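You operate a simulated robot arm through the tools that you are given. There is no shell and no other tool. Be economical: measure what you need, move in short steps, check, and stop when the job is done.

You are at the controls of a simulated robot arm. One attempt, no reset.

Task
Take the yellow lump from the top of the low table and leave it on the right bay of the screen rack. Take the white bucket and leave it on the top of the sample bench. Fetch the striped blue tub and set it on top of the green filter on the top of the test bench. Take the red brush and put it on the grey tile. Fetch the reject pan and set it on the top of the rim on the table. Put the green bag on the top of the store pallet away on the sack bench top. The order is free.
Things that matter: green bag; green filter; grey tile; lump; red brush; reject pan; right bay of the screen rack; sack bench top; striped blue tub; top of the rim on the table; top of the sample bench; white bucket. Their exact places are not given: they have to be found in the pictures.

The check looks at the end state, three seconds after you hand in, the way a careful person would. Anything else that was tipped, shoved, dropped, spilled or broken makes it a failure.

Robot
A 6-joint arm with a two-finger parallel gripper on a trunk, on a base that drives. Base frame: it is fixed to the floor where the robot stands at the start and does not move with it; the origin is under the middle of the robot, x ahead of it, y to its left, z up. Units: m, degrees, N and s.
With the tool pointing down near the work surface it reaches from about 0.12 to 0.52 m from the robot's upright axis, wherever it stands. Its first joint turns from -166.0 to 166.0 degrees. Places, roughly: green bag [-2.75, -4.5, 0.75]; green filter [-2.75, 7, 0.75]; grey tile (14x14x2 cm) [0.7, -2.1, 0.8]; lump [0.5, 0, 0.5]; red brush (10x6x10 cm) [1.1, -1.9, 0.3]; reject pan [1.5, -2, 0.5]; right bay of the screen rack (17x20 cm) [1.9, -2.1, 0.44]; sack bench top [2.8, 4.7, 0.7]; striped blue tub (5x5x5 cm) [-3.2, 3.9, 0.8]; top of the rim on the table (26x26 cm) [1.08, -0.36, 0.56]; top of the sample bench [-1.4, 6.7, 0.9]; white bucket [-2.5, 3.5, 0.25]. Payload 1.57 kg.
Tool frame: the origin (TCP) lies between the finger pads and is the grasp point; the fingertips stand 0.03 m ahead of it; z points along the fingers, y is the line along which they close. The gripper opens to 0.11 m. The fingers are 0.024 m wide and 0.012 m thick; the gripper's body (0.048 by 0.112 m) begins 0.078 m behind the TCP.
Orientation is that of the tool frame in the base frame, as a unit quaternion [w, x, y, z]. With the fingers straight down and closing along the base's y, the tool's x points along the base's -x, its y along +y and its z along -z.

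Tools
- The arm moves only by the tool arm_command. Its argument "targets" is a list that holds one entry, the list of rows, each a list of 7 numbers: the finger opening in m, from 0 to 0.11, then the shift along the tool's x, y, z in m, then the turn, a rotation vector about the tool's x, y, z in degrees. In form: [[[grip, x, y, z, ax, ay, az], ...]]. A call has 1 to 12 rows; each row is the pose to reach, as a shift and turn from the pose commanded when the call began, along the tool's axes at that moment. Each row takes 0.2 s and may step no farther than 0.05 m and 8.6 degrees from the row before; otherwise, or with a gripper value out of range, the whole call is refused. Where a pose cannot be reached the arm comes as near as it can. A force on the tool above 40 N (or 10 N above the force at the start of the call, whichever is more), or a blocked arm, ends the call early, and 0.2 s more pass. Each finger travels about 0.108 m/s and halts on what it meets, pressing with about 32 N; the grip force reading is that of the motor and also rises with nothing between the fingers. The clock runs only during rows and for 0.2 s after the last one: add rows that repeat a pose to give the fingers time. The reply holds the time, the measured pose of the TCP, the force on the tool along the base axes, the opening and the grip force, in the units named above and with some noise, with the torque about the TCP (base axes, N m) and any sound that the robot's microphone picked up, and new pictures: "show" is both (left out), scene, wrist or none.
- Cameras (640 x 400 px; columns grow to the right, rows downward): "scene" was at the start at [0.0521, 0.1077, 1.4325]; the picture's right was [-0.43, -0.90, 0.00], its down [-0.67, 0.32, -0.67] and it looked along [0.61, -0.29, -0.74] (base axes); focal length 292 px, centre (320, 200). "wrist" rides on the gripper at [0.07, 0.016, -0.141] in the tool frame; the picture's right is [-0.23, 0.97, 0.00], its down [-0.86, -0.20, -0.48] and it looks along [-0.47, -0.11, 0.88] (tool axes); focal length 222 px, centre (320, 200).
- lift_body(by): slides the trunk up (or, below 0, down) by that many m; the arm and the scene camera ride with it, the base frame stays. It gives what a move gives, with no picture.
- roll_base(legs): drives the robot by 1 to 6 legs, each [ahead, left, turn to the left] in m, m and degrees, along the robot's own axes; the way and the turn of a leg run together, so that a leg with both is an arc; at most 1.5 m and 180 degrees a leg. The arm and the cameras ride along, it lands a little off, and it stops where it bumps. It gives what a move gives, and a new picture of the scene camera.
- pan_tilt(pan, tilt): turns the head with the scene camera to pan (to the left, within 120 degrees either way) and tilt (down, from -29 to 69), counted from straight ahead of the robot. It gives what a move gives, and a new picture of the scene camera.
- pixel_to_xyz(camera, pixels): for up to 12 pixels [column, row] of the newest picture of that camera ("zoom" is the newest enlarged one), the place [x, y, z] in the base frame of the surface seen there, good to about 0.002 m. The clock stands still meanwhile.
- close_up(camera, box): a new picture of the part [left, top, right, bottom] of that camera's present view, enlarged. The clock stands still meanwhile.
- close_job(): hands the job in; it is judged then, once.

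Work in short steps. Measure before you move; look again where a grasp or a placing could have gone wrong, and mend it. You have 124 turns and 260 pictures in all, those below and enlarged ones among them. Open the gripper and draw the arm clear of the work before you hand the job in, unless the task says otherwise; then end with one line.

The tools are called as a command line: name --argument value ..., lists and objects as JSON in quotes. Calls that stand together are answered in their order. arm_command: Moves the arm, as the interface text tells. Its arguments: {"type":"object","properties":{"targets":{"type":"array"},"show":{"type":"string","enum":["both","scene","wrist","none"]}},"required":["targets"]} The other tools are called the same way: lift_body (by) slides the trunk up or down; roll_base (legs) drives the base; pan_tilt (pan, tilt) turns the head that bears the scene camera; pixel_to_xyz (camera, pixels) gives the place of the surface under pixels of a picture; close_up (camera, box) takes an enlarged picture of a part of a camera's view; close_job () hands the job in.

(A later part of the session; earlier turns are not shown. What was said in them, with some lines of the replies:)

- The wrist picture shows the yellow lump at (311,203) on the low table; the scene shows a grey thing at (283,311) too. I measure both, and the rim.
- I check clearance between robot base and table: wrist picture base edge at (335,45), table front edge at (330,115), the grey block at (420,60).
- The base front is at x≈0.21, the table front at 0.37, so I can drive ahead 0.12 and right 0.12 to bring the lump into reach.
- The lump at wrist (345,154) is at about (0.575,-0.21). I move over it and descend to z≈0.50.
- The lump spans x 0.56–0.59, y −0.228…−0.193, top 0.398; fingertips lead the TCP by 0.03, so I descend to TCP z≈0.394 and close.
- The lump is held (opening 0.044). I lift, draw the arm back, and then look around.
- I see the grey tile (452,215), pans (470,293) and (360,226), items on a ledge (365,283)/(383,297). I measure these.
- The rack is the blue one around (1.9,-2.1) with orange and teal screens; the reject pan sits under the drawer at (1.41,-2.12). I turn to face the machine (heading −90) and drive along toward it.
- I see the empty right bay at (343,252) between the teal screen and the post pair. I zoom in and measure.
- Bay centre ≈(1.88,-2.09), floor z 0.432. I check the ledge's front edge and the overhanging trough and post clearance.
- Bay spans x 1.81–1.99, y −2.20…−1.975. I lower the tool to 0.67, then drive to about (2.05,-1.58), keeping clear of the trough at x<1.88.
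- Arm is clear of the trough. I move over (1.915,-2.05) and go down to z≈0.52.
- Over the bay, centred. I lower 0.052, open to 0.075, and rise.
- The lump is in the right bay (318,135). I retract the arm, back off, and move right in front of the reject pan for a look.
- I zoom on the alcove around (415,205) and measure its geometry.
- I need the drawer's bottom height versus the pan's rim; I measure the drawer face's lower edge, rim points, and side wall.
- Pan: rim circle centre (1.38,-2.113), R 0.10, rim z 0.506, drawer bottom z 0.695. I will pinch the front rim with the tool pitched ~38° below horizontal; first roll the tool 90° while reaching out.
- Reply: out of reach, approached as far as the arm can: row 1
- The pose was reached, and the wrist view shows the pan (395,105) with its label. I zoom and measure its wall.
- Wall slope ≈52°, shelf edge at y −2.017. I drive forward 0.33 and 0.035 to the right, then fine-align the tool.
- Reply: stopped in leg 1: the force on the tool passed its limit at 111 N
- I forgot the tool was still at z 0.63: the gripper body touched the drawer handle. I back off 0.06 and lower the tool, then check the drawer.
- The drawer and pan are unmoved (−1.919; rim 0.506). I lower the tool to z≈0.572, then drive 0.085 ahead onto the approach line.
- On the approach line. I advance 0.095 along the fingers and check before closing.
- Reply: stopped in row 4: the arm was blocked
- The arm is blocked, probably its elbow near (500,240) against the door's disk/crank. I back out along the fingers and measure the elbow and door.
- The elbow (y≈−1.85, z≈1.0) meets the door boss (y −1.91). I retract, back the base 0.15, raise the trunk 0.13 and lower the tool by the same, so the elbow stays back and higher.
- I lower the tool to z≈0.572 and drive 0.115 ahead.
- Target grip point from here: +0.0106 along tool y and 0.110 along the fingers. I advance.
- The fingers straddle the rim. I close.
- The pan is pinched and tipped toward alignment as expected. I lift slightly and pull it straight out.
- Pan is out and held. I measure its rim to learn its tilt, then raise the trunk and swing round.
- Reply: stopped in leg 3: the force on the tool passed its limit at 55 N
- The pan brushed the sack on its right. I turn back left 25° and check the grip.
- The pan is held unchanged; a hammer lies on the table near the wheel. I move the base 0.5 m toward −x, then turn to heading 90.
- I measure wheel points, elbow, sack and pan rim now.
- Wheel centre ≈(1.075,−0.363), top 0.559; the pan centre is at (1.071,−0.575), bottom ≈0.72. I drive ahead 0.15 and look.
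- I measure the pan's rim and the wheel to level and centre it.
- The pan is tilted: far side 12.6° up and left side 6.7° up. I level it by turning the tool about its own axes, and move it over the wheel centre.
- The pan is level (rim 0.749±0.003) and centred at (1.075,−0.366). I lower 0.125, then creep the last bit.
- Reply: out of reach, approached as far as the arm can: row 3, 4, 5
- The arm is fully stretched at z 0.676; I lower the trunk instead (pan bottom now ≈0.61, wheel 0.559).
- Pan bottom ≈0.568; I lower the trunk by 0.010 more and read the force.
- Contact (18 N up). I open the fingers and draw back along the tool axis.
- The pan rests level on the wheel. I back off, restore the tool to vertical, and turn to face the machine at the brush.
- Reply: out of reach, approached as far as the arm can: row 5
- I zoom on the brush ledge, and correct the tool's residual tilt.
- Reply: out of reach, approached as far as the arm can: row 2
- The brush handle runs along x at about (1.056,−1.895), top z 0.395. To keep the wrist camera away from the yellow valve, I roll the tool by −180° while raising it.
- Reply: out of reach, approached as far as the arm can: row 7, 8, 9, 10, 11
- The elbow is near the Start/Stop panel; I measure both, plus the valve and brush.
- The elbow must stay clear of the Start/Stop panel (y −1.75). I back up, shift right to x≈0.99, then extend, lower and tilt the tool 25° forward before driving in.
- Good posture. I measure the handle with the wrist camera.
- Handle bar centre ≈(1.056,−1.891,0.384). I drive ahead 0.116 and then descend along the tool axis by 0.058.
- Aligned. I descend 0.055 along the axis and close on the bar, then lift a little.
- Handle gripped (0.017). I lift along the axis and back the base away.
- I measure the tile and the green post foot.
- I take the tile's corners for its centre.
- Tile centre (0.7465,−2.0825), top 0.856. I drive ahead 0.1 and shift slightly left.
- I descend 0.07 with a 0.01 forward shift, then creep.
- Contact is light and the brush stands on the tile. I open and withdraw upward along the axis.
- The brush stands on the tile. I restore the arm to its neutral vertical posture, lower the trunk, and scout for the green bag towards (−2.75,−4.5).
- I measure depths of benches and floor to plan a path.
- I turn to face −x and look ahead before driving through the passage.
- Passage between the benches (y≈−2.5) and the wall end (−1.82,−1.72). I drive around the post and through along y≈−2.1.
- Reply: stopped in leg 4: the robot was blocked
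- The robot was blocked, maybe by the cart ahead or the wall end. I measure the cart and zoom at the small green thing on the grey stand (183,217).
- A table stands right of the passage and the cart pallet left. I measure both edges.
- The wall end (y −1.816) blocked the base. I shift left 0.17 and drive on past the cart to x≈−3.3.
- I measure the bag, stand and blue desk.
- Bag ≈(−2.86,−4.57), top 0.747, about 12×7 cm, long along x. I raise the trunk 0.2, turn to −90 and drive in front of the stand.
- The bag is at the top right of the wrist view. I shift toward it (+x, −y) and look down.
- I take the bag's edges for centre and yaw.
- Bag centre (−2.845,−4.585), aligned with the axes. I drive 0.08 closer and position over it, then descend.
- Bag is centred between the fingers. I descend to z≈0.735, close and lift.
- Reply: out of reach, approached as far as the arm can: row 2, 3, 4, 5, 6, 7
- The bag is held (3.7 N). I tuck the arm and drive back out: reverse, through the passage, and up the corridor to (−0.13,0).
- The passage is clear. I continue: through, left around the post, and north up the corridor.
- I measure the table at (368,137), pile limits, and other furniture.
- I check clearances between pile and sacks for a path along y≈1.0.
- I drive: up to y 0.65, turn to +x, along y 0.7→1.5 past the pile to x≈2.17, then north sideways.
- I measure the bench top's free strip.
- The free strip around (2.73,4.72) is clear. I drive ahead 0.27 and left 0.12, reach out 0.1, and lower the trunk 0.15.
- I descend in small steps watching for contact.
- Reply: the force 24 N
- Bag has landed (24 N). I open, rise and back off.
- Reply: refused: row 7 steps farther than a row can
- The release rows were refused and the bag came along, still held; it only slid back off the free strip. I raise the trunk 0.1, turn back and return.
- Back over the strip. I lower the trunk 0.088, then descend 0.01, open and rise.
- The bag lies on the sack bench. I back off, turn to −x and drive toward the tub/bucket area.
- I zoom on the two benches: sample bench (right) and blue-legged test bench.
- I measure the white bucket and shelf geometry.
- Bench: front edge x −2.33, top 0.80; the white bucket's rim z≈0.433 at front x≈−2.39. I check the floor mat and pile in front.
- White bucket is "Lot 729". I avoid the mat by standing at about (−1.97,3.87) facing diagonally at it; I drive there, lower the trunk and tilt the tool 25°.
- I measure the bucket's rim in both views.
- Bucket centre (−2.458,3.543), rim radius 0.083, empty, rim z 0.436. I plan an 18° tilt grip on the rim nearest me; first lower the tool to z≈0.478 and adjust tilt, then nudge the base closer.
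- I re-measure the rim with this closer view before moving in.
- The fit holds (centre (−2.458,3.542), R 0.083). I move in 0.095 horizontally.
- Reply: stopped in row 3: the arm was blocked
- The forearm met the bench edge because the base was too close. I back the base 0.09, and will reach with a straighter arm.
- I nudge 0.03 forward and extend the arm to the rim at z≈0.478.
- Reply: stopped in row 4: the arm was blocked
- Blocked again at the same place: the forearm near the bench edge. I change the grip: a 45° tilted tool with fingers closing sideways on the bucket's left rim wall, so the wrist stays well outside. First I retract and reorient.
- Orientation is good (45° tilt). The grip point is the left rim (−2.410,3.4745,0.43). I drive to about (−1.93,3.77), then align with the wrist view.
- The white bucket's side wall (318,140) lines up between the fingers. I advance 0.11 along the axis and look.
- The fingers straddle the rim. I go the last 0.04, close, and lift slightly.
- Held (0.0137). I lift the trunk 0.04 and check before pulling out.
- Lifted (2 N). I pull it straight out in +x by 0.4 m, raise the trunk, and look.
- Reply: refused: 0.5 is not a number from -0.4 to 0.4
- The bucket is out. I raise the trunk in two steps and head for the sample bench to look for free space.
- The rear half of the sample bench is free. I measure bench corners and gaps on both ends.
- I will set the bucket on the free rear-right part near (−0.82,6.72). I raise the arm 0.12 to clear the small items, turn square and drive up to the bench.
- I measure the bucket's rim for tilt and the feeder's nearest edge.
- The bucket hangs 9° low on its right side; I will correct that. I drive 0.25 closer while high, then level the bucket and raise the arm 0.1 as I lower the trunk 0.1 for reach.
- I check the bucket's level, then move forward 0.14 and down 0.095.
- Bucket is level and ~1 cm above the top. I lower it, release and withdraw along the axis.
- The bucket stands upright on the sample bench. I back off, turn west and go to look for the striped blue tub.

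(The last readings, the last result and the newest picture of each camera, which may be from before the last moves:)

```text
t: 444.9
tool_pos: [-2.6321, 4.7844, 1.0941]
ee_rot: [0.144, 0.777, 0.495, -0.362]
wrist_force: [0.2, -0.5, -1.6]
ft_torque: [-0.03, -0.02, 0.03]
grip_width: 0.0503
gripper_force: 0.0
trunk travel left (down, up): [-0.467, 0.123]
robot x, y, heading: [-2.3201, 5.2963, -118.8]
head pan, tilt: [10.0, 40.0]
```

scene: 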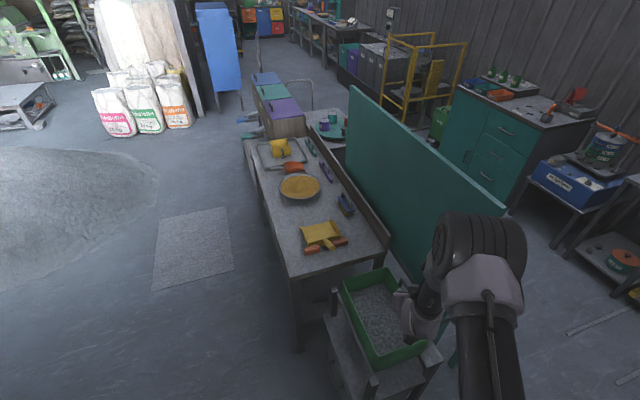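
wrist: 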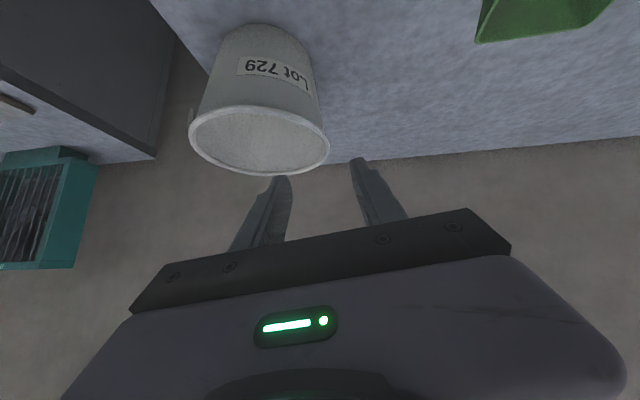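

I measure the teal board, cabinet top and blue unit to locate (−3.2,3.9), then move west to see behind the board.

pixel_to_xyz --camera "scene" --pixels '[[490, 200], [360, 110], [530, 108], [510, 170], [575, 175], [600, 260], [630, 330], [590, 205], [550, 235]]'

roll_base --legs '[[0, -0.75, 0], [0, 0, 25]]'

pan_tilt --pan 5 --tilt 45

```text
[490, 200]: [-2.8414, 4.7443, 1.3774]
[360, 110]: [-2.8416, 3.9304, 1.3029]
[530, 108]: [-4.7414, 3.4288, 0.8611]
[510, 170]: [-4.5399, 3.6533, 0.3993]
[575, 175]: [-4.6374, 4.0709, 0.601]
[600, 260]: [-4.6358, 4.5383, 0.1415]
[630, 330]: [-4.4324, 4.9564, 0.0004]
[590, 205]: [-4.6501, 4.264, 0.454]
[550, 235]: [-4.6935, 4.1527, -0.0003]
```

```text
t: 450.2
tool_pos: [-3.0642, 5.0655, 1.0943]
ee_rot: [0.218, 0.654, 0.649, -0.322]
wrist_force: [0.2, 0.1, -0.5]
ft_torque: [-0.04, 0.01, 0.0]
grip_width: 0.0502
gripper_force: 0.1
trunk travel left (down, up): [-0.467, 0.123]
robot x, y, heading: [-2.9899, 5.6614, -94.1]
head pan, tilt: [10.0, 40.0]
```

scene: 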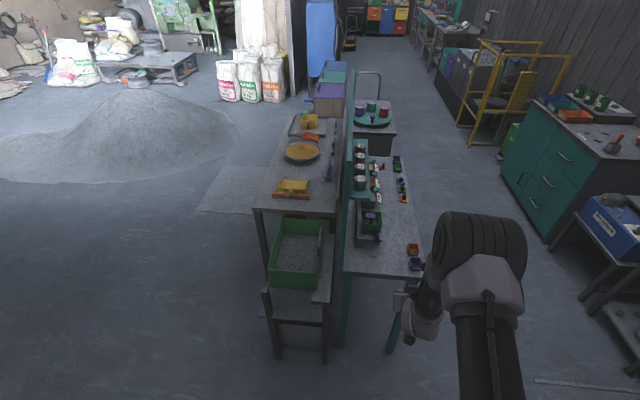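

```text
t: 450.9
tool_pos: [-3.0646, 5.0646, 1.0952]
ee_rot: [0.218, 0.654, 0.648, -0.324]
wrist_force: [-0.3, 0.3, 0.6]
ft_torque: [0.01, -0.01, -0.01]
grip_width: 0.0501
gripper_force: 0.0
trunk travel left (down, up): [-0.467, 0.123]
robot x, y, heading: [-2.9927, 5.6611, -94.2]
head pan, tilt: [5.0, 45.0]
```

scene: 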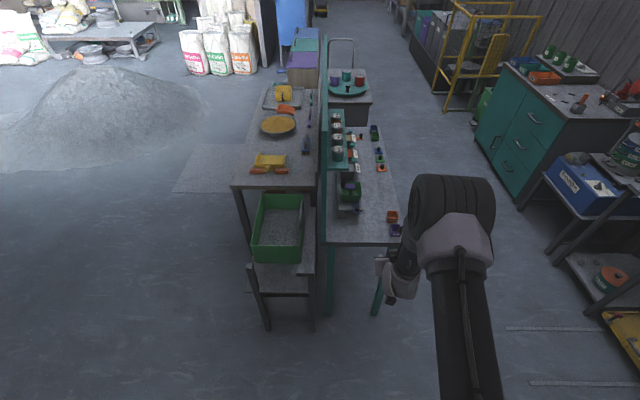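

The bench behind the board holds small tubs. I zoom in there.

close_up --camera "scene" --box '[315, 100, 415, 250]'

```text
2.67 times, centred on (365, 175) of scene
```

zoom: 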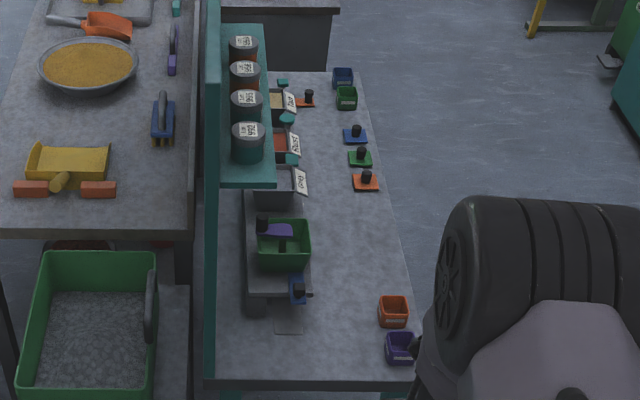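

I measure the blue tub at zoom (343,77) and its neighbours.

pixel_to_xyz --camera "zoom" --pixels '[[343, 77], [343, 70], [335, 85], [347, 97], [393, 310], [400, 345], [355, 133], [330, 78], [380, 240], [410, 370]]'

close_up --camera "scene" --box '[360, 115, 390, 165]'

```text
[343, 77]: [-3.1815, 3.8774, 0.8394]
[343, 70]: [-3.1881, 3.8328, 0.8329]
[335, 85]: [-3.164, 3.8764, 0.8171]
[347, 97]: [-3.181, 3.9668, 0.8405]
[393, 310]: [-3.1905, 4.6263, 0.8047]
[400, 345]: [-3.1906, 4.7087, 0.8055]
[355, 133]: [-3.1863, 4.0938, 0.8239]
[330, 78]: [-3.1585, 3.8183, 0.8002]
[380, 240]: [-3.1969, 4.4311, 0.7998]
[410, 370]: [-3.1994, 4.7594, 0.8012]
```

```text
8.00 times, centred on (375, 140) of scene
```

zoom: 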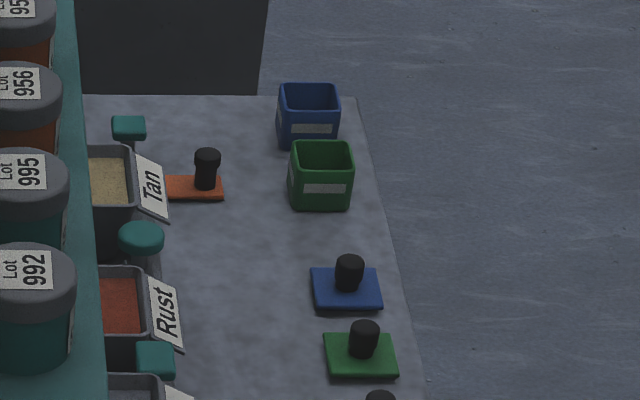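

The blue tub with the pale stripe is at (−3.186,3.858), top 0.84, next to a green one. I untilt and tuck the tool, and drive to the west side of that bench.

arm_command --targets '[[[0.07, 0.0175, 0, -0.0175, 0, 7.5, 0], [0.07, 0.035, 0, -0.035, 0, 15, 0], [0.07, 0.0525, 0, -0.0525, 0, 22.5, 0], [0.07, 0.07, 0, -0.07, 0, 30, 0], [0.07, 0.0875, 0, -0.0875, 0, 37.5, 0], [0.07, 0.105, 0, -0.105, 0, 45.3, 0]]]' --show "none"

roll_base --legs '[[0, -0.75, 0], [1.0, 0, 0], [0.75, 0, 0], [0, 0, 94.2]]'

pan_tilt --pan 0 --tilt 55

```text
t: 452.3
tool_pos: [-3.0549, 5.2122, 1.0936]
ee_rot: [-0.049, 0.725, 0.686, -0.048]
wrist_force: [1.4, -0.3, 0.3]
ft_torque: [-0.06, 0.09, -0.02]
grip_width: 0.0697
gripper_force: 0.1
out of reach, approached as far as the arm can: row 5
trunk travel left (down, up): [-0.467, 0.123]
robot x, y, heading: [-2.9914, 5.6588, -94.5]
head pan, tilt: [5.0, 45.0]
```

```text
t: 469.0
tool_pos: [-3.4994, 3.9311, 1.093]
ee_rot: [-0.001, 0.004, 0.998, -0.067]
wrist_force: [0.1, 0.2, -0.3]
ft_torque: [-0.04, 0.03, -0.03]
grip_width: 0.0701
gripper_force: 0.1
trunk travel left (down, up): [-0.467, 0.123]
robot x, y, heading: [-3.9479, 3.9721, -1.1]
head pan, tilt: [5.0, 45.0]
```

scene: 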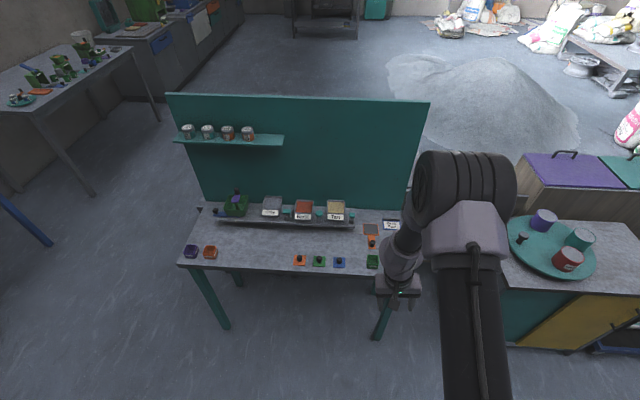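

```text
t: 469.7
tool_pos: [-3.4996, 3.9304, 1.0937]
ee_rot: [-0.001, 0.005, 0.998, -0.067]
wrist_force: [0.2, -0.1, 0.0]
ft_torque: [-0.01, 0.03, -0.04]
grip_width: 0.0698
gripper_force: 0.1
trunk travel left (down, up): [-0.467, 0.123]
robot x, y, heading: [-3.9455, 3.971, -1.3]
head pan, tilt: [0.0, 55.0]
```

scene: 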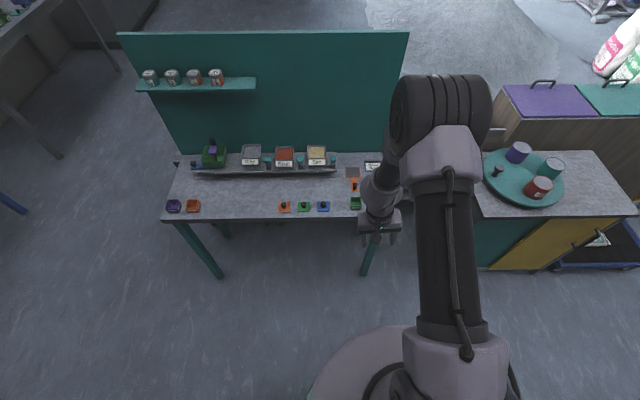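

I fix the residual 7.7° tilt, drive 0.30 ahead and 0.065 right, and lower the trunk 0.17 to look at the tub with the wrist camera.

arm_command --targets '[[[0.07, 0, 0, 0, -7.7, 0, 0], [0.07, 0, 0, 0, -7.7, 0, 0]]]' --show "none"

roll_base --legs '[[0.3, -0.065, 1.3]]'

lift_body --by -0.17

arm_command --targets '[[[0.07, 0, 0, 0, 0, 0, 0]]]' --show "wrist"

```text
t: 470.3
tool_pos: [-3.4905, 3.922, 1.091]
ee_rot: [0.034, 0.007, 0.998, -0.054]
wrist_force: [-0.3, 0.7, 0.9]
ft_torque: [-0.04, -0.02, -0.01]
grip_width: 0.0698
gripper_force: 0.1
out of reach, approached as far as the arm can: row 1
trunk travel left (down, up): [-0.467, 0.123]
robot x, y, heading: [-3.9485, 3.9735, -1.2]
head pan, tilt: [0.0, 55.0]
```

```text
t: 472.4
tool_pos: [-3.1871, 3.8623, 1.0907]
ee_rot: [0.033, -0.002, 0.998, -0.052]
wrist_force: [0.0, 0.0, -0.3]
ft_torque: [0.0, 0.04, 0.0]
grip_width: 0.0699
gripper_force: 0.0
trunk travel left (down, up): [-0.467, 0.123]
robot x, y, heading: [-3.644, 3.9045, -0.3]
head pan, tilt: [0.0, 55.0]
```

scene: 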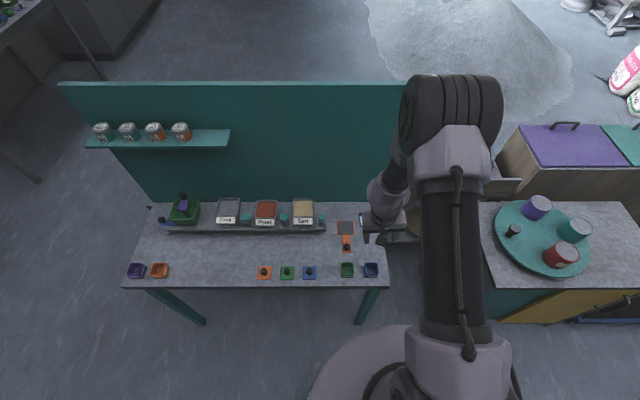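

```text
t: 474.3
tool_pos: [-3.1879, 3.8634, 0.9221]
ee_rot: [0.034, -0.002, 0.998, -0.053]
wrist_force: [0.3, 0.3, 0.4]
ft_torque: [-0.01, -0.02, 0.0]
grip_width: 0.0702
gripper_force: 0.1
trunk travel left (down, up): [-0.297, 0.293]
robot x, y, heading: [-3.6539, 3.9079, -0.0]
head pan, tilt: [0.0, 55.0]
```

```text
t: 474.7
tool_pos: [-3.1876, 3.8636, 0.9209]
ee_rot: [0.035, -0.001, 0.998, -0.053]
wrist_force: [-0.1, -0.3, 0.5]
ft_torque: [-0.02, -0.01, 0.01]
grip_width: 0.07
gripper_force: 0.2
trunk travel left (down, up): [-0.297, 0.293]
robot x, y, heading: [-3.6467, 3.9026, -0.3]
head pan, tilt: [0.0, 55.0]
```

wrist: 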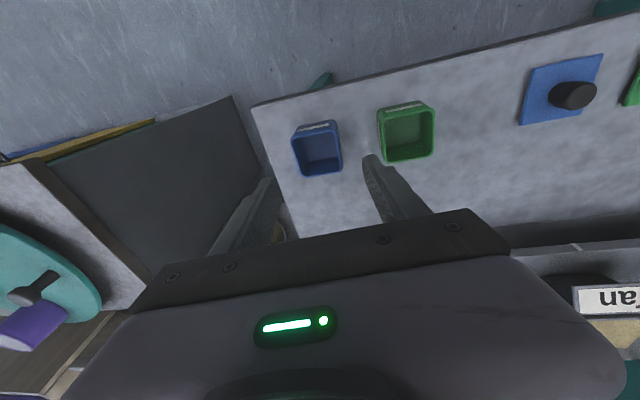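

I measure the tub and straighten the tool.

pixel_to_xyz --camera "wrist" --pixels '[[295, 142], [339, 136], [338, 168], [302, 174], [317, 128], [378, 120], [382, 155], [317, 150]]'

arm_command --targets '[[[0.07, 0, 0, 0, -3, 2, 0], [0.07, 0, 0, 0, -6.1, 4, 0], [0.07, 0, 0, 0, -6.1, 4, 0]]]' --show "wrist"

```text
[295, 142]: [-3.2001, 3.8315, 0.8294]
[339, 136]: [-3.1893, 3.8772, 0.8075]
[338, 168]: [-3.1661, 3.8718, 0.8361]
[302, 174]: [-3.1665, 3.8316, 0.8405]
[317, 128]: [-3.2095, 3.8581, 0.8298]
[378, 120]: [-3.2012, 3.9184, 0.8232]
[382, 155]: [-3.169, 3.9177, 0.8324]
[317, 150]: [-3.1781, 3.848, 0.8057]
```

```text
t: 475.5
tool_pos: [-3.1782, 3.8558, 0.9204]
ee_rot: [0.049, 0.0, 0.998, -0.046]
wrist_force: [0.9, 0.1, -0.7]
ft_torque: [0.02, -0.01, -0.01]
grip_width: 0.07
gripper_force: 0.1
out of reach, approached as far as the arm can: row 1, 2, 3
trunk travel left (down, up): [-0.297, 0.293]
robot x, y, heading: [-3.6451, 3.9021, 0.1]
head pan, tilt: [0.0, 55.0]
```

wrist: 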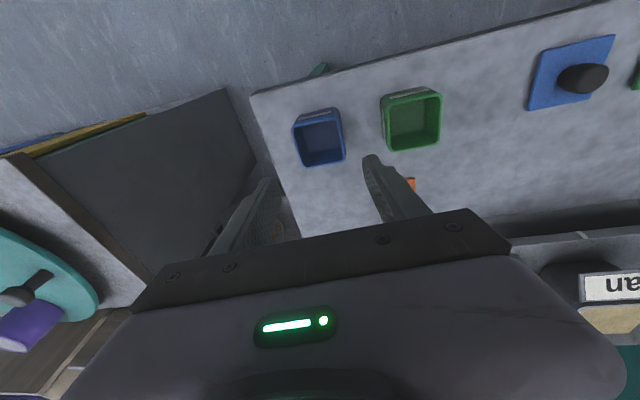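

The tool's orientation is limited because the trunk is low relative to the tool. I raise the trunk 0.12, undo my commanded corrections (back to vertical) and lower the arm 0.10.

lift_body --by 0.12

arm_command --targets '[[[0.07, 0, 0, 0.03, 4.5, -1.3, 0], [0.07, 0, 0, 0.06, 9, -2.7, 0], [0.07, 0, 0, 0.1, 13.8, -4, 0], [0.07, 0, 0, 0.1, 13.8, -4, 0]]]' --show "wrist"

```text
t: 477.0
tool_pos: [-3.1808, 3.8582, 1.0389]
ee_rot: [0.049, 0.001, 0.998, -0.046]
wrist_force: [-0.2, 0.0, 0.1]
ft_torque: [0.02, -0.01, -0.02]
grip_width: 0.0698
gripper_force: 0.1
trunk travel left (down, up): [-0.417, 0.173]
robot x, y, heading: [-3.6442, 3.9056, -0.3]
head pan, tilt: [0.0, 55.0]
```

```text
t: 478.0
tool_pos: [-3.1663, 3.8467, 0.9397]
ee_rot: [0.084, 0.004, 0.983, -0.165]
wrist_force: [-1.4, 0.4, -0.4]
ft_torque: [-0.02, -0.03, 0.0]
grip_width: 0.07
gripper_force: 0.0
trunk travel left (down, up): [-0.417, 0.173]
robot x, y, heading: [-3.6507, 3.9028, -0.0]
head pan, tilt: [0.0, 55.0]
```

wrist: 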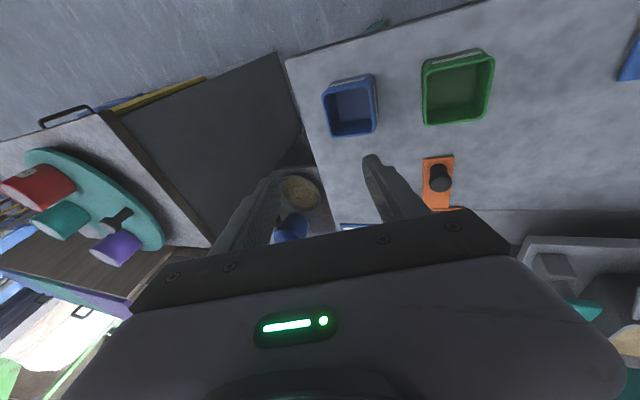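

The commanded pose follows the measured one, so the tool is now tilted 19°/9°. I correct by (−18.9, 9.5) and shift over the tub.

arm_command --targets '[[[0.07, 0.007, 0.002, 0, -6.3, 3.2, 0], [0.07, 0.014, 0.004, 0, -12.6, 6.3, 0], [0.07, 0.02, 0.007, 0, -18.9, 9.5, 0], [0.07, 0.02, 0.007, 0, -18.9, 9.5, 0]]]' --show "wrist"

```text
t: 479.0
tool_pos: [-3.184, 3.8465, 0.9333]
ee_rot: [0.028, 0.004, 0.999, -0.029]
wrist_force: [1.2, -0.3, -0.5]
ft_torque: [-0.02, 0.03, 0.03]
grip_width: 0.07
gripper_force: 0.0
out of reach, approached as far as the arm can: row 3, 4
trunk travel left (down, up): [-0.417, 0.173]
robot x, y, heading: [-3.6498, 3.9033, -0.1]
head pan, tilt: [0.0, 55.0]
```

wrist: 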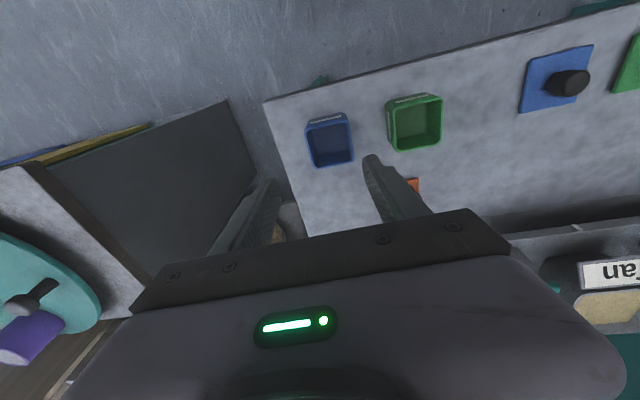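

Nearly vertical now (3°). I shift 0.012 toward +y with compensation and descend 0.06 to check alignment.

arm_command --targets '[[[0.07, 0.006, 0.008, 0.02, 0, 0, 0], [0.07, 0.009, 0.0125, 0.045, 0, 0, 0], [0.07, 0.009, 0.0125, 0.06, 0, 0, 0]]]' --show "wrist"

```text
t: 479.8
tool_pos: [-3.2208, 3.8439, 0.8768]
ee_rot: [0.017, 0.0, 1.0, -0.004]
wrist_force: [0.8, -0.1, 0.8]
ft_torque: [0.0, 0.05, 0.01]
grip_width: 0.0699
gripper_force: 0.0
out of reach, approached as far as the arm can: row 1, 2, 3
trunk travel left (down, up): [-0.417, 0.173]
robot x, y, heading: [-3.648, 3.9028, -0.2]
head pan, tilt: [0.0, 55.0]
```

wrist: 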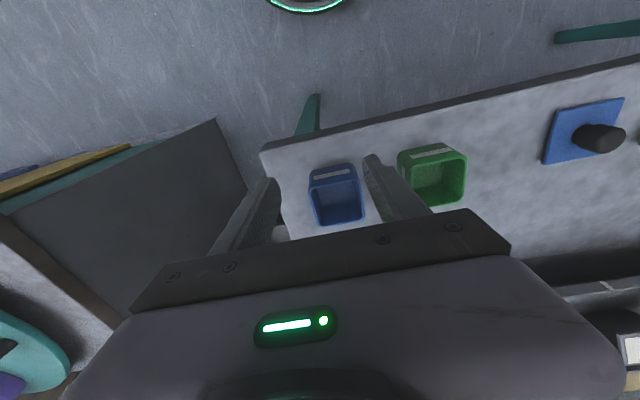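

The arm hits a joint limit there, but the tool is vertical now. I shift with the base (+0.034 ahead, +0.009 left) and check.

roll_base --legs '[[0.034, 0.009, 0]]'

arm_command --targets '[[[0.07, 0, 0, 0, 0, 0, 0]]]' --show "wrist"

pixel_to_xyz --camera "wrist" --pixels '[[320, 160], [320, 190], [305, 190], [345, 190], [365, 185], [400, 170], [335, 205], [300, 175]]'

```text
t: 480.7
tool_pos: [-3.1853, 3.8525, 0.8755]
ee_rot: [0.017, 0.0, 1.0, -0.003]
wrist_force: [0.6, -0.9, -0.5]
ft_torque: [-0.01, 0.05, 0.0]
grip_width: 0.07
gripper_force: 0.1
trunk travel left (down, up): [-0.417, 0.173]
robot x, y, heading: [-3.6134, 3.9169, -0.1]
head pan, tilt: [0.0, 55.0]
```

scene: 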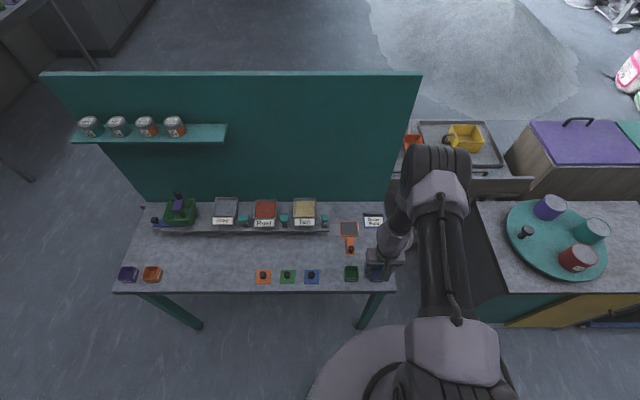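

```text
t: 481.1
tool_pos: [-3.1876, 3.8511, 0.876]
ee_rot: [0.018, 0.001, 1.0, -0.002]
wrist_force: [-0.4, -0.3, 0.5]
ft_torque: [0.0, 0.02, 0.01]
grip_width: 0.0699
gripper_force: 0.1
trunk travel left (down, up): [-0.417, 0.173]
robot x, y, heading: [-3.6126, 3.918, 0.1]
head pan, tilt: [0.0, 55.0]
```

wrist: 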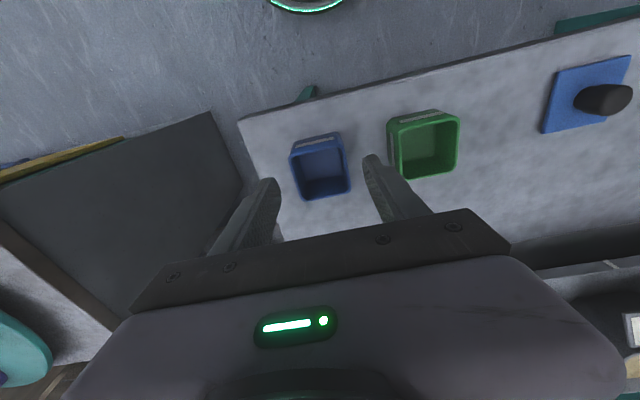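

```text
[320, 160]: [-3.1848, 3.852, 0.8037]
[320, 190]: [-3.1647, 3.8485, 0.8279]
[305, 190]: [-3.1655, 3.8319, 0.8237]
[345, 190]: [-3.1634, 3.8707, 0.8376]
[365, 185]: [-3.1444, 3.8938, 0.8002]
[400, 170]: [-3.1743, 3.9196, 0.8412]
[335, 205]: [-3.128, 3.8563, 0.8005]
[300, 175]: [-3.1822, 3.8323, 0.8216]
```

Aligned. I lower the trunk 0.038, close on the tub, and lift.

lift_body --by -0.038

arm_command --targets '[[[0.05, 0, 0, 0, 0, 0, 0], [0.03, 0, 0, 0, 0, 0, 0], [0.03, 0, 0, 0, 0, 0, 0], [0.03, 0, 0, 0, 0, 0, 0]]]' --show "none"

lift_body --by 0.2

arm_command --targets '[[[0.03, 0, 0, 0, 0, 0, 0]]]' --show "wrist"

```text
t: 481.9
tool_pos: [-3.1885, 3.8514, 0.8391]
ee_rot: [0.018, 0.002, 1.0, -0.003]
wrist_force: [0.5, 0.4, -1.2]
ft_torque: [0.0, 0.0, -0.01]
grip_width: 0.0701
gripper_force: 0.1
trunk travel left (down, up): [-0.379, 0.211]
robot x, y, heading: [-3.6202, 3.9151, -0.1]
head pan, tilt: [0.0, 55.0]
```

```text
t: 482.9
tool_pos: [-3.1883, 3.8527, 0.839]
ee_rot: [0.018, 0.001, 1.0, -0.003]
wrist_force: [0.2, 0.1, 4.1]
ft_torque: [0.09, 0.01, -0.01]
grip_width: 0.0469
gripper_force: 31.9
trunk travel left (down, up): [-0.379, 0.211]
robot x, y, heading: [-3.6133, 3.9147, -0.3]
head pan, tilt: [0.0, 55.0]
```

```text
t: 485.1
tool_pos: [-3.1869, 3.8518, 1.0391]
ee_rot: [0.017, 0.001, 1.0, -0.003]
wrist_force: [-0.8, 1.3, -0.2]
ft_torque: [0.02, -0.01, -0.03]
grip_width: 0.0468
gripper_force: 31.9
trunk travel left (down, up): [-0.579, 0.011]
robot x, y, heading: [-3.6134, 3.9143, -0.5]
head pan, tilt: [0.0, 55.0]
```

```text
t: 485.5
tool_pos: [-3.188, 3.8524, 1.0381]
ee_rot: [0.017, 0.002, 1.0, -0.003]
wrist_force: [-0.2, 0.0, 0.6]
ft_torque: [0.04, -0.02, 0.0]
grip_width: 0.0468
gripper_force: 32.5
trunk travel left (down, up): [-0.579, 0.011]
robot x, y, heading: [-3.6176, 3.9136, -0.3]
head pan, tilt: [0.0, 55.0]
```

wrist: 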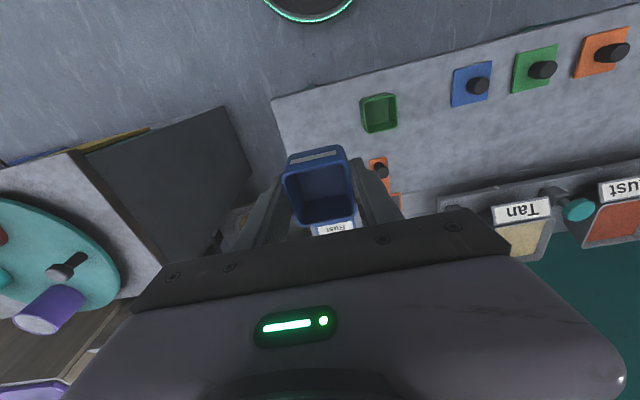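

The tub is held. Few turns remain, so I combine: back out, go north, east to the gap between the benches, turn to face north, and aim the head at the green filter.

roll_base --legs '[[-0.3, 0, 0], [0, 1.4, 0.3], [0, 0.1, 0], [1.5, 0, 0], [0, 0, 90]]'

pan_tilt --pan 14 --tilt 38

close_up --camera "scene" --box '[240, 120, 400, 280]'

```text
t: 505.7
tool_pos: [-2.4073, 5.8757, 1.0381]
ee_rot: [-0.014, 0.726, -0.687, -0.011]
wrist_force: [0.1, 0.2, -0.6]
ft_torque: [0.01, 0.02, 0.02]
grip_width: 0.0469
gripper_force: 32.4
trunk travel left (down, up): [-0.579, 0.011]
robot x, y, heading: [-2.4451, 5.4488, 93.1]
head pan, tilt: [0.0, 55.0]
```

scene: 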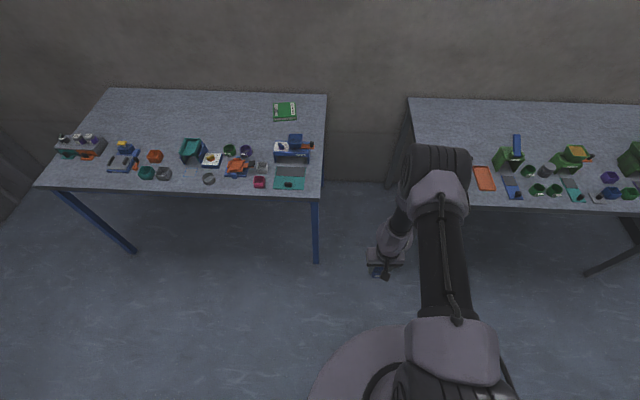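

```text
t: 506.5
tool_pos: [-2.4076, 5.8763, 1.0383]
ee_rot: [-0.014, 0.727, -0.686, -0.01]
wrist_force: [0.2, 0.2, -0.3]
ft_torque: [0.0, -0.01, 0.02]
grip_width: 0.0466
gripper_force: 32.3
trunk travel left (down, up): [-0.579, 0.011]
robot x, y, heading: [-2.4459, 5.4446, 93.1]
head pan, tilt: [14.0, 38.0]
```

scene: 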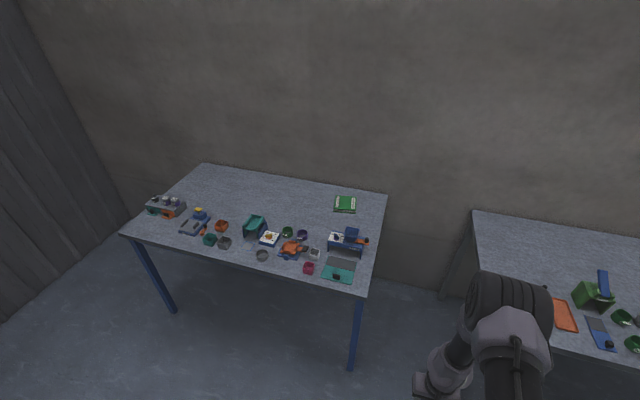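

```text
2.50 times, centred on (320, 200) of scene
```

zoom: 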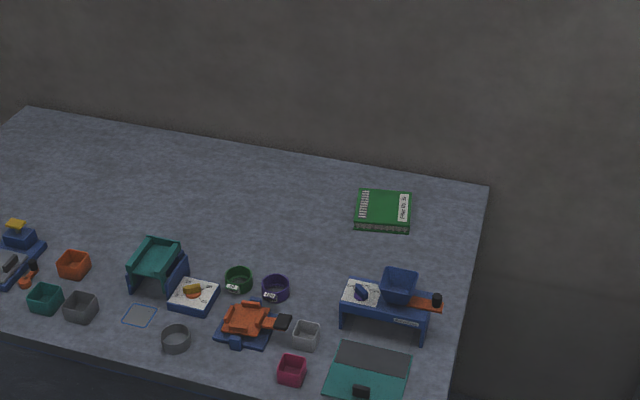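

I measure the filter's corners and the machine's height, then drive into the gap in staged turns so the tub swings in north of the machine.

pixel_to_xyz --camera "zoom" --pixels '[[362, 193], [408, 194], [407, 219], [358, 218], [384, 206], [400, 278], [385, 290], [488, 190], [400, 240], [320, 165]]'

roll_base --legs '[[0, 0, -3.1], [0.6, -0.055, 0], [0.455, 0, 0], [0, 0, 55], [0.069, -0.098, 0], [0, 0, 16]]'

arm_command --targets '[[[0.03, 0, 0, 0, 0, 0, 0]]]' --show "wrist"

```text
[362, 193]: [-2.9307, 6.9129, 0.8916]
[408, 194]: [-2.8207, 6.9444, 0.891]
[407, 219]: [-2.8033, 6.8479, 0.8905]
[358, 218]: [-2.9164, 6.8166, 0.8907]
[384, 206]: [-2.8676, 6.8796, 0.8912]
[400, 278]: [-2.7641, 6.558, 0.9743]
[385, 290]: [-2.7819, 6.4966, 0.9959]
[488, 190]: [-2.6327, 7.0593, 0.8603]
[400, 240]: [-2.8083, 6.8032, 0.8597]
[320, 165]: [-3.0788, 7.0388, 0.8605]
```

```text
t: 516.9
tool_pos: [-2.7898, 6.8072, 1.0389]
ee_rot: [-0.006, 0.989, -0.145, -0.017]
wrist_force: [0.0, 0.1, -1.7]
ft_torque: [-0.01, -0.03, 0.05]
grip_width: 0.0468
gripper_force: 32.5
trunk travel left (down, up): [-0.579, 0.011]
robot x, y, heading: [-2.3923, 6.6221, 163.2]
head pan, tilt: [14.0, 38.0]
```

scene: 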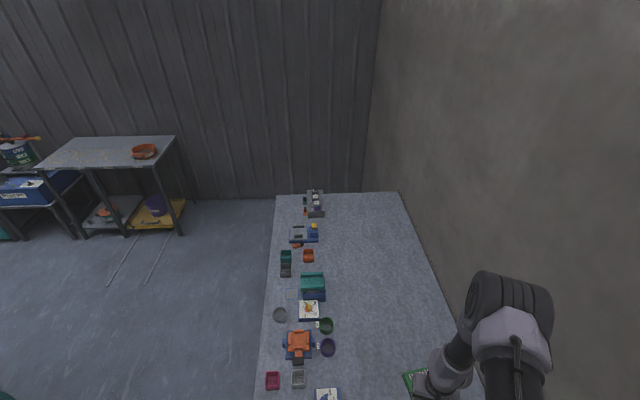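

```text
t: 517.3
tool_pos: [-2.7886, 6.8072, 1.0377]
ee_rot: [-0.005, 0.989, -0.145, -0.017]
wrist_force: [0.1, -0.8, 0.2]
ft_torque: [0.0, 0.0, 0.03]
grip_width: 0.047
gripper_force: 31.8
trunk travel left (down, up): [-0.579, 0.011]
robot x, y, heading: [-2.3949, 6.6267, 163.4]
head pan, tilt: [14.0, 38.0]
5 turns are left
```

wrist: 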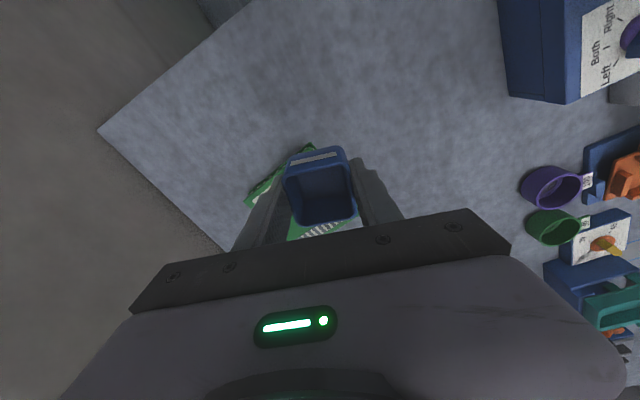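

The filter's centre is (−2.868,6.8805), top 0.891. I translate the base and turn 9.6° to bring the tub over it, then look.

roll_base --legs '[[0.092, -0.12, 0], [0, 0, 9.6]]'

lift_body --by -0.075

arm_command --targets '[[[0.03, 0, 0, 0, 0, 0, 0]]]' --show "wrist"

```text
t: 519.4
tool_pos: [-2.8675, 6.8809, 1.0386]
ee_rot: [-0.005, 0.998, -0.062, -0.017]
wrist_force: [-0.3, 0.2, 0.7]
ft_torque: [-0.02, 0.0, 0.02]
grip_width: 0.0466
gripper_force: 32.3
trunk travel left (down, up): [-0.579, 0.011]
robot x, y, heading: [-2.45, 6.7676, 172.6]
head pan, tilt: [14.0, 38.0]
```

scene: 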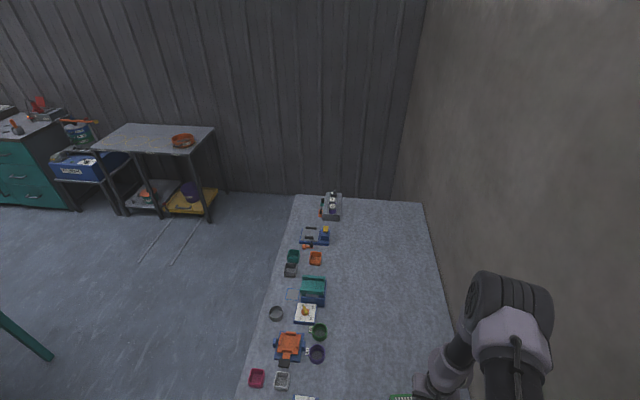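

```text
t: 520.5
tool_pos: [-2.8663, 6.8803, 0.9644]
ee_rot: [-0.005, 0.998, -0.063, -0.018]
wrist_force: [-0.7, 0.3, 0.1]
ft_torque: [-0.02, -0.02, 0.0]
grip_width: 0.0468
gripper_force: 32.2
trunk travel left (down, up): [-0.504, 0.086]
robot x, y, heading: [-2.4507, 6.7658, 172.8]
head pan, tilt: [14.0, 38.0]
```

```text
t: 520.9
tool_pos: [-2.8671, 6.88, 0.9642]
ee_rot: [-0.005, 0.998, -0.063, -0.018]
wrist_force: [0.6, -0.9, -0.9]
ft_torque: [0.02, -0.02, 0.01]
grip_width: 0.0467
gripper_force: 32.2
trunk travel left (down, up): [-0.504, 0.086]
robot x, y, heading: [-2.4514, 6.7656, 172.6]
head pan, tilt: [14.0, 38.0]
4 turns are left
```

wrist: 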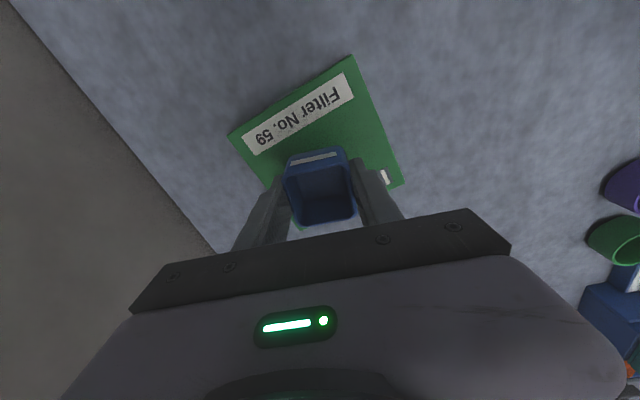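

The tub is centred over the filter. I lower 0.033, open the fingers, raise the trunk and check.

lift_body --by -0.033

arm_command --targets '[[[0.05, 0, 0, 0, 0, 0, 0], [0.06, 0, 0, 0, 0, 0, 0], [0.075, 0, 0, 0, 0, 0, 0], [0.075, 0, 0, 0, 0, 0, 0]]]' --show "none"

lift_body --by 0.118

arm_command --targets '[[[0.075, 0, 0, 0, 0, 0, 0]]]' --show "wrist"

```text
t: 521.7
tool_pos: [-2.8667, 6.8797, 0.93]
ee_rot: [-0.004, 0.998, -0.062, -0.017]
wrist_force: [-0.1, 0.7, -0.2]
ft_torque: [-0.01, 0.01, 0.0]
grip_width: 0.0469
gripper_force: 32.1
trunk travel left (down, up): [-0.471, 0.119]
robot x, y, heading: [-2.4505, 6.7645, 172.8]
head pan, tilt: [14.0, 38.0]
```

```text
t: 522.7
tool_pos: [-2.8656, 6.8811, 0.9293]
ee_rot: [-0.004, 0.998, -0.063, -0.016]
wrist_force: [-0.3, -0.7, -0.4]
ft_torque: [0.03, 0.03, 0.03]
grip_width: 0.0749
gripper_force: 0.0
trunk travel left (down, up): [-0.471, 0.119]
robot x, y, heading: [-2.4493, 6.7687, 172.5]
head pan, tilt: [14.0, 38.0]
```

```text
t: 524.2
tool_pos: [-2.8664, 6.88, 1.0474]
ee_rot: [-0.004, 0.998, -0.063, -0.017]
wrist_force: [0.1, -0.1, 0.1]
ft_torque: [0.0, 0.03, 0.01]
grip_width: 0.075
gripper_force: 0.1
trunk travel left (down, up): [-0.589, 0.001]
robot x, y, heading: [-2.451, 6.7678, 172.6]
head pan, tilt: [14.0, 38.0]
```

```text
t: 524.6
tool_pos: [-2.8669, 6.8804, 1.0481]
ee_rot: [-0.004, 0.998, -0.064, -0.018]
wrist_force: [0.1, 0.5, -0.1]
ft_torque: [0.03, -0.01, 0.02]
grip_width: 0.0753
gripper_force: 0.0
trunk travel left (down, up): [-0.589, 0.001]
robot x, y, heading: [-2.4505, 6.7676, 172.8]
head pan, tilt: [14.0, 38.0]
3 turns are left
```

wrist: 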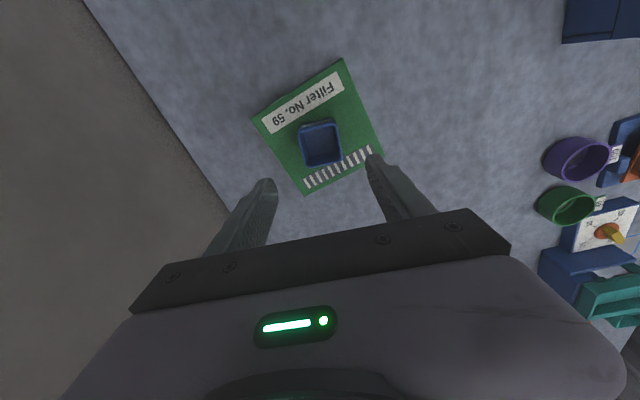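

The tub sits on the filter. I retrace the staged path to draw the arm and robot clear.

roll_base --legs '[[0, 0, -9.4], [-0.092, 0.12, 0], [0, 0, -16], [-0.069, 0.098, 0], [0, 0, -56], [-0.9, 0, 0]]'

```text
t: 535.3
tool_pos: [-2.3163, 6.0153, 1.0482]
ee_rot: [-0.015, 0.708, -0.706, -0.01]
wrist_force: [-0.4, 0.7, 0.0]
ft_torque: [0.02, 0.01, 0.02]
grip_width: 0.075
gripper_force: 0.1
trunk travel left (down, up): [-0.589, 0.001]
robot x, y, heading: [-2.3775, 5.5868, 90.1]
head pan, tilt: [14.0, 38.0]
2 turns are left
```

scene: 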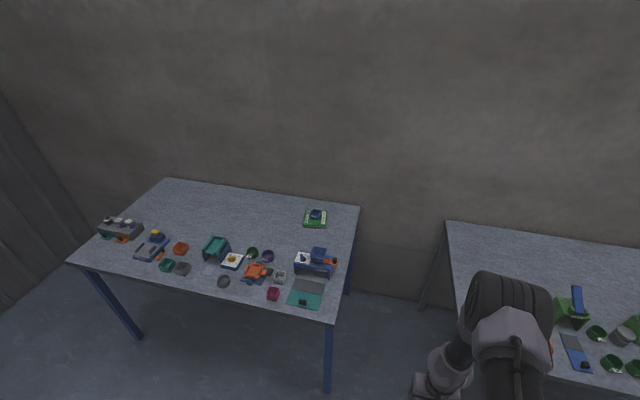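

The tub stands on the green filter at (316,216), the gripper is open and the arm is clear. I hand the job in.

close_job

```text
The job is handed in.
```

All six objects were placed where the task asked, and the job is handed in with the gripper open and the arm clear. On the way, the arm or base touched the machine's drawer handle and door, a sack beside the table, the bucket bench edge and a wall end. I measured the drawer and pan afterwards and they had not moved, but I only looked at the other contact points in passing pictures.
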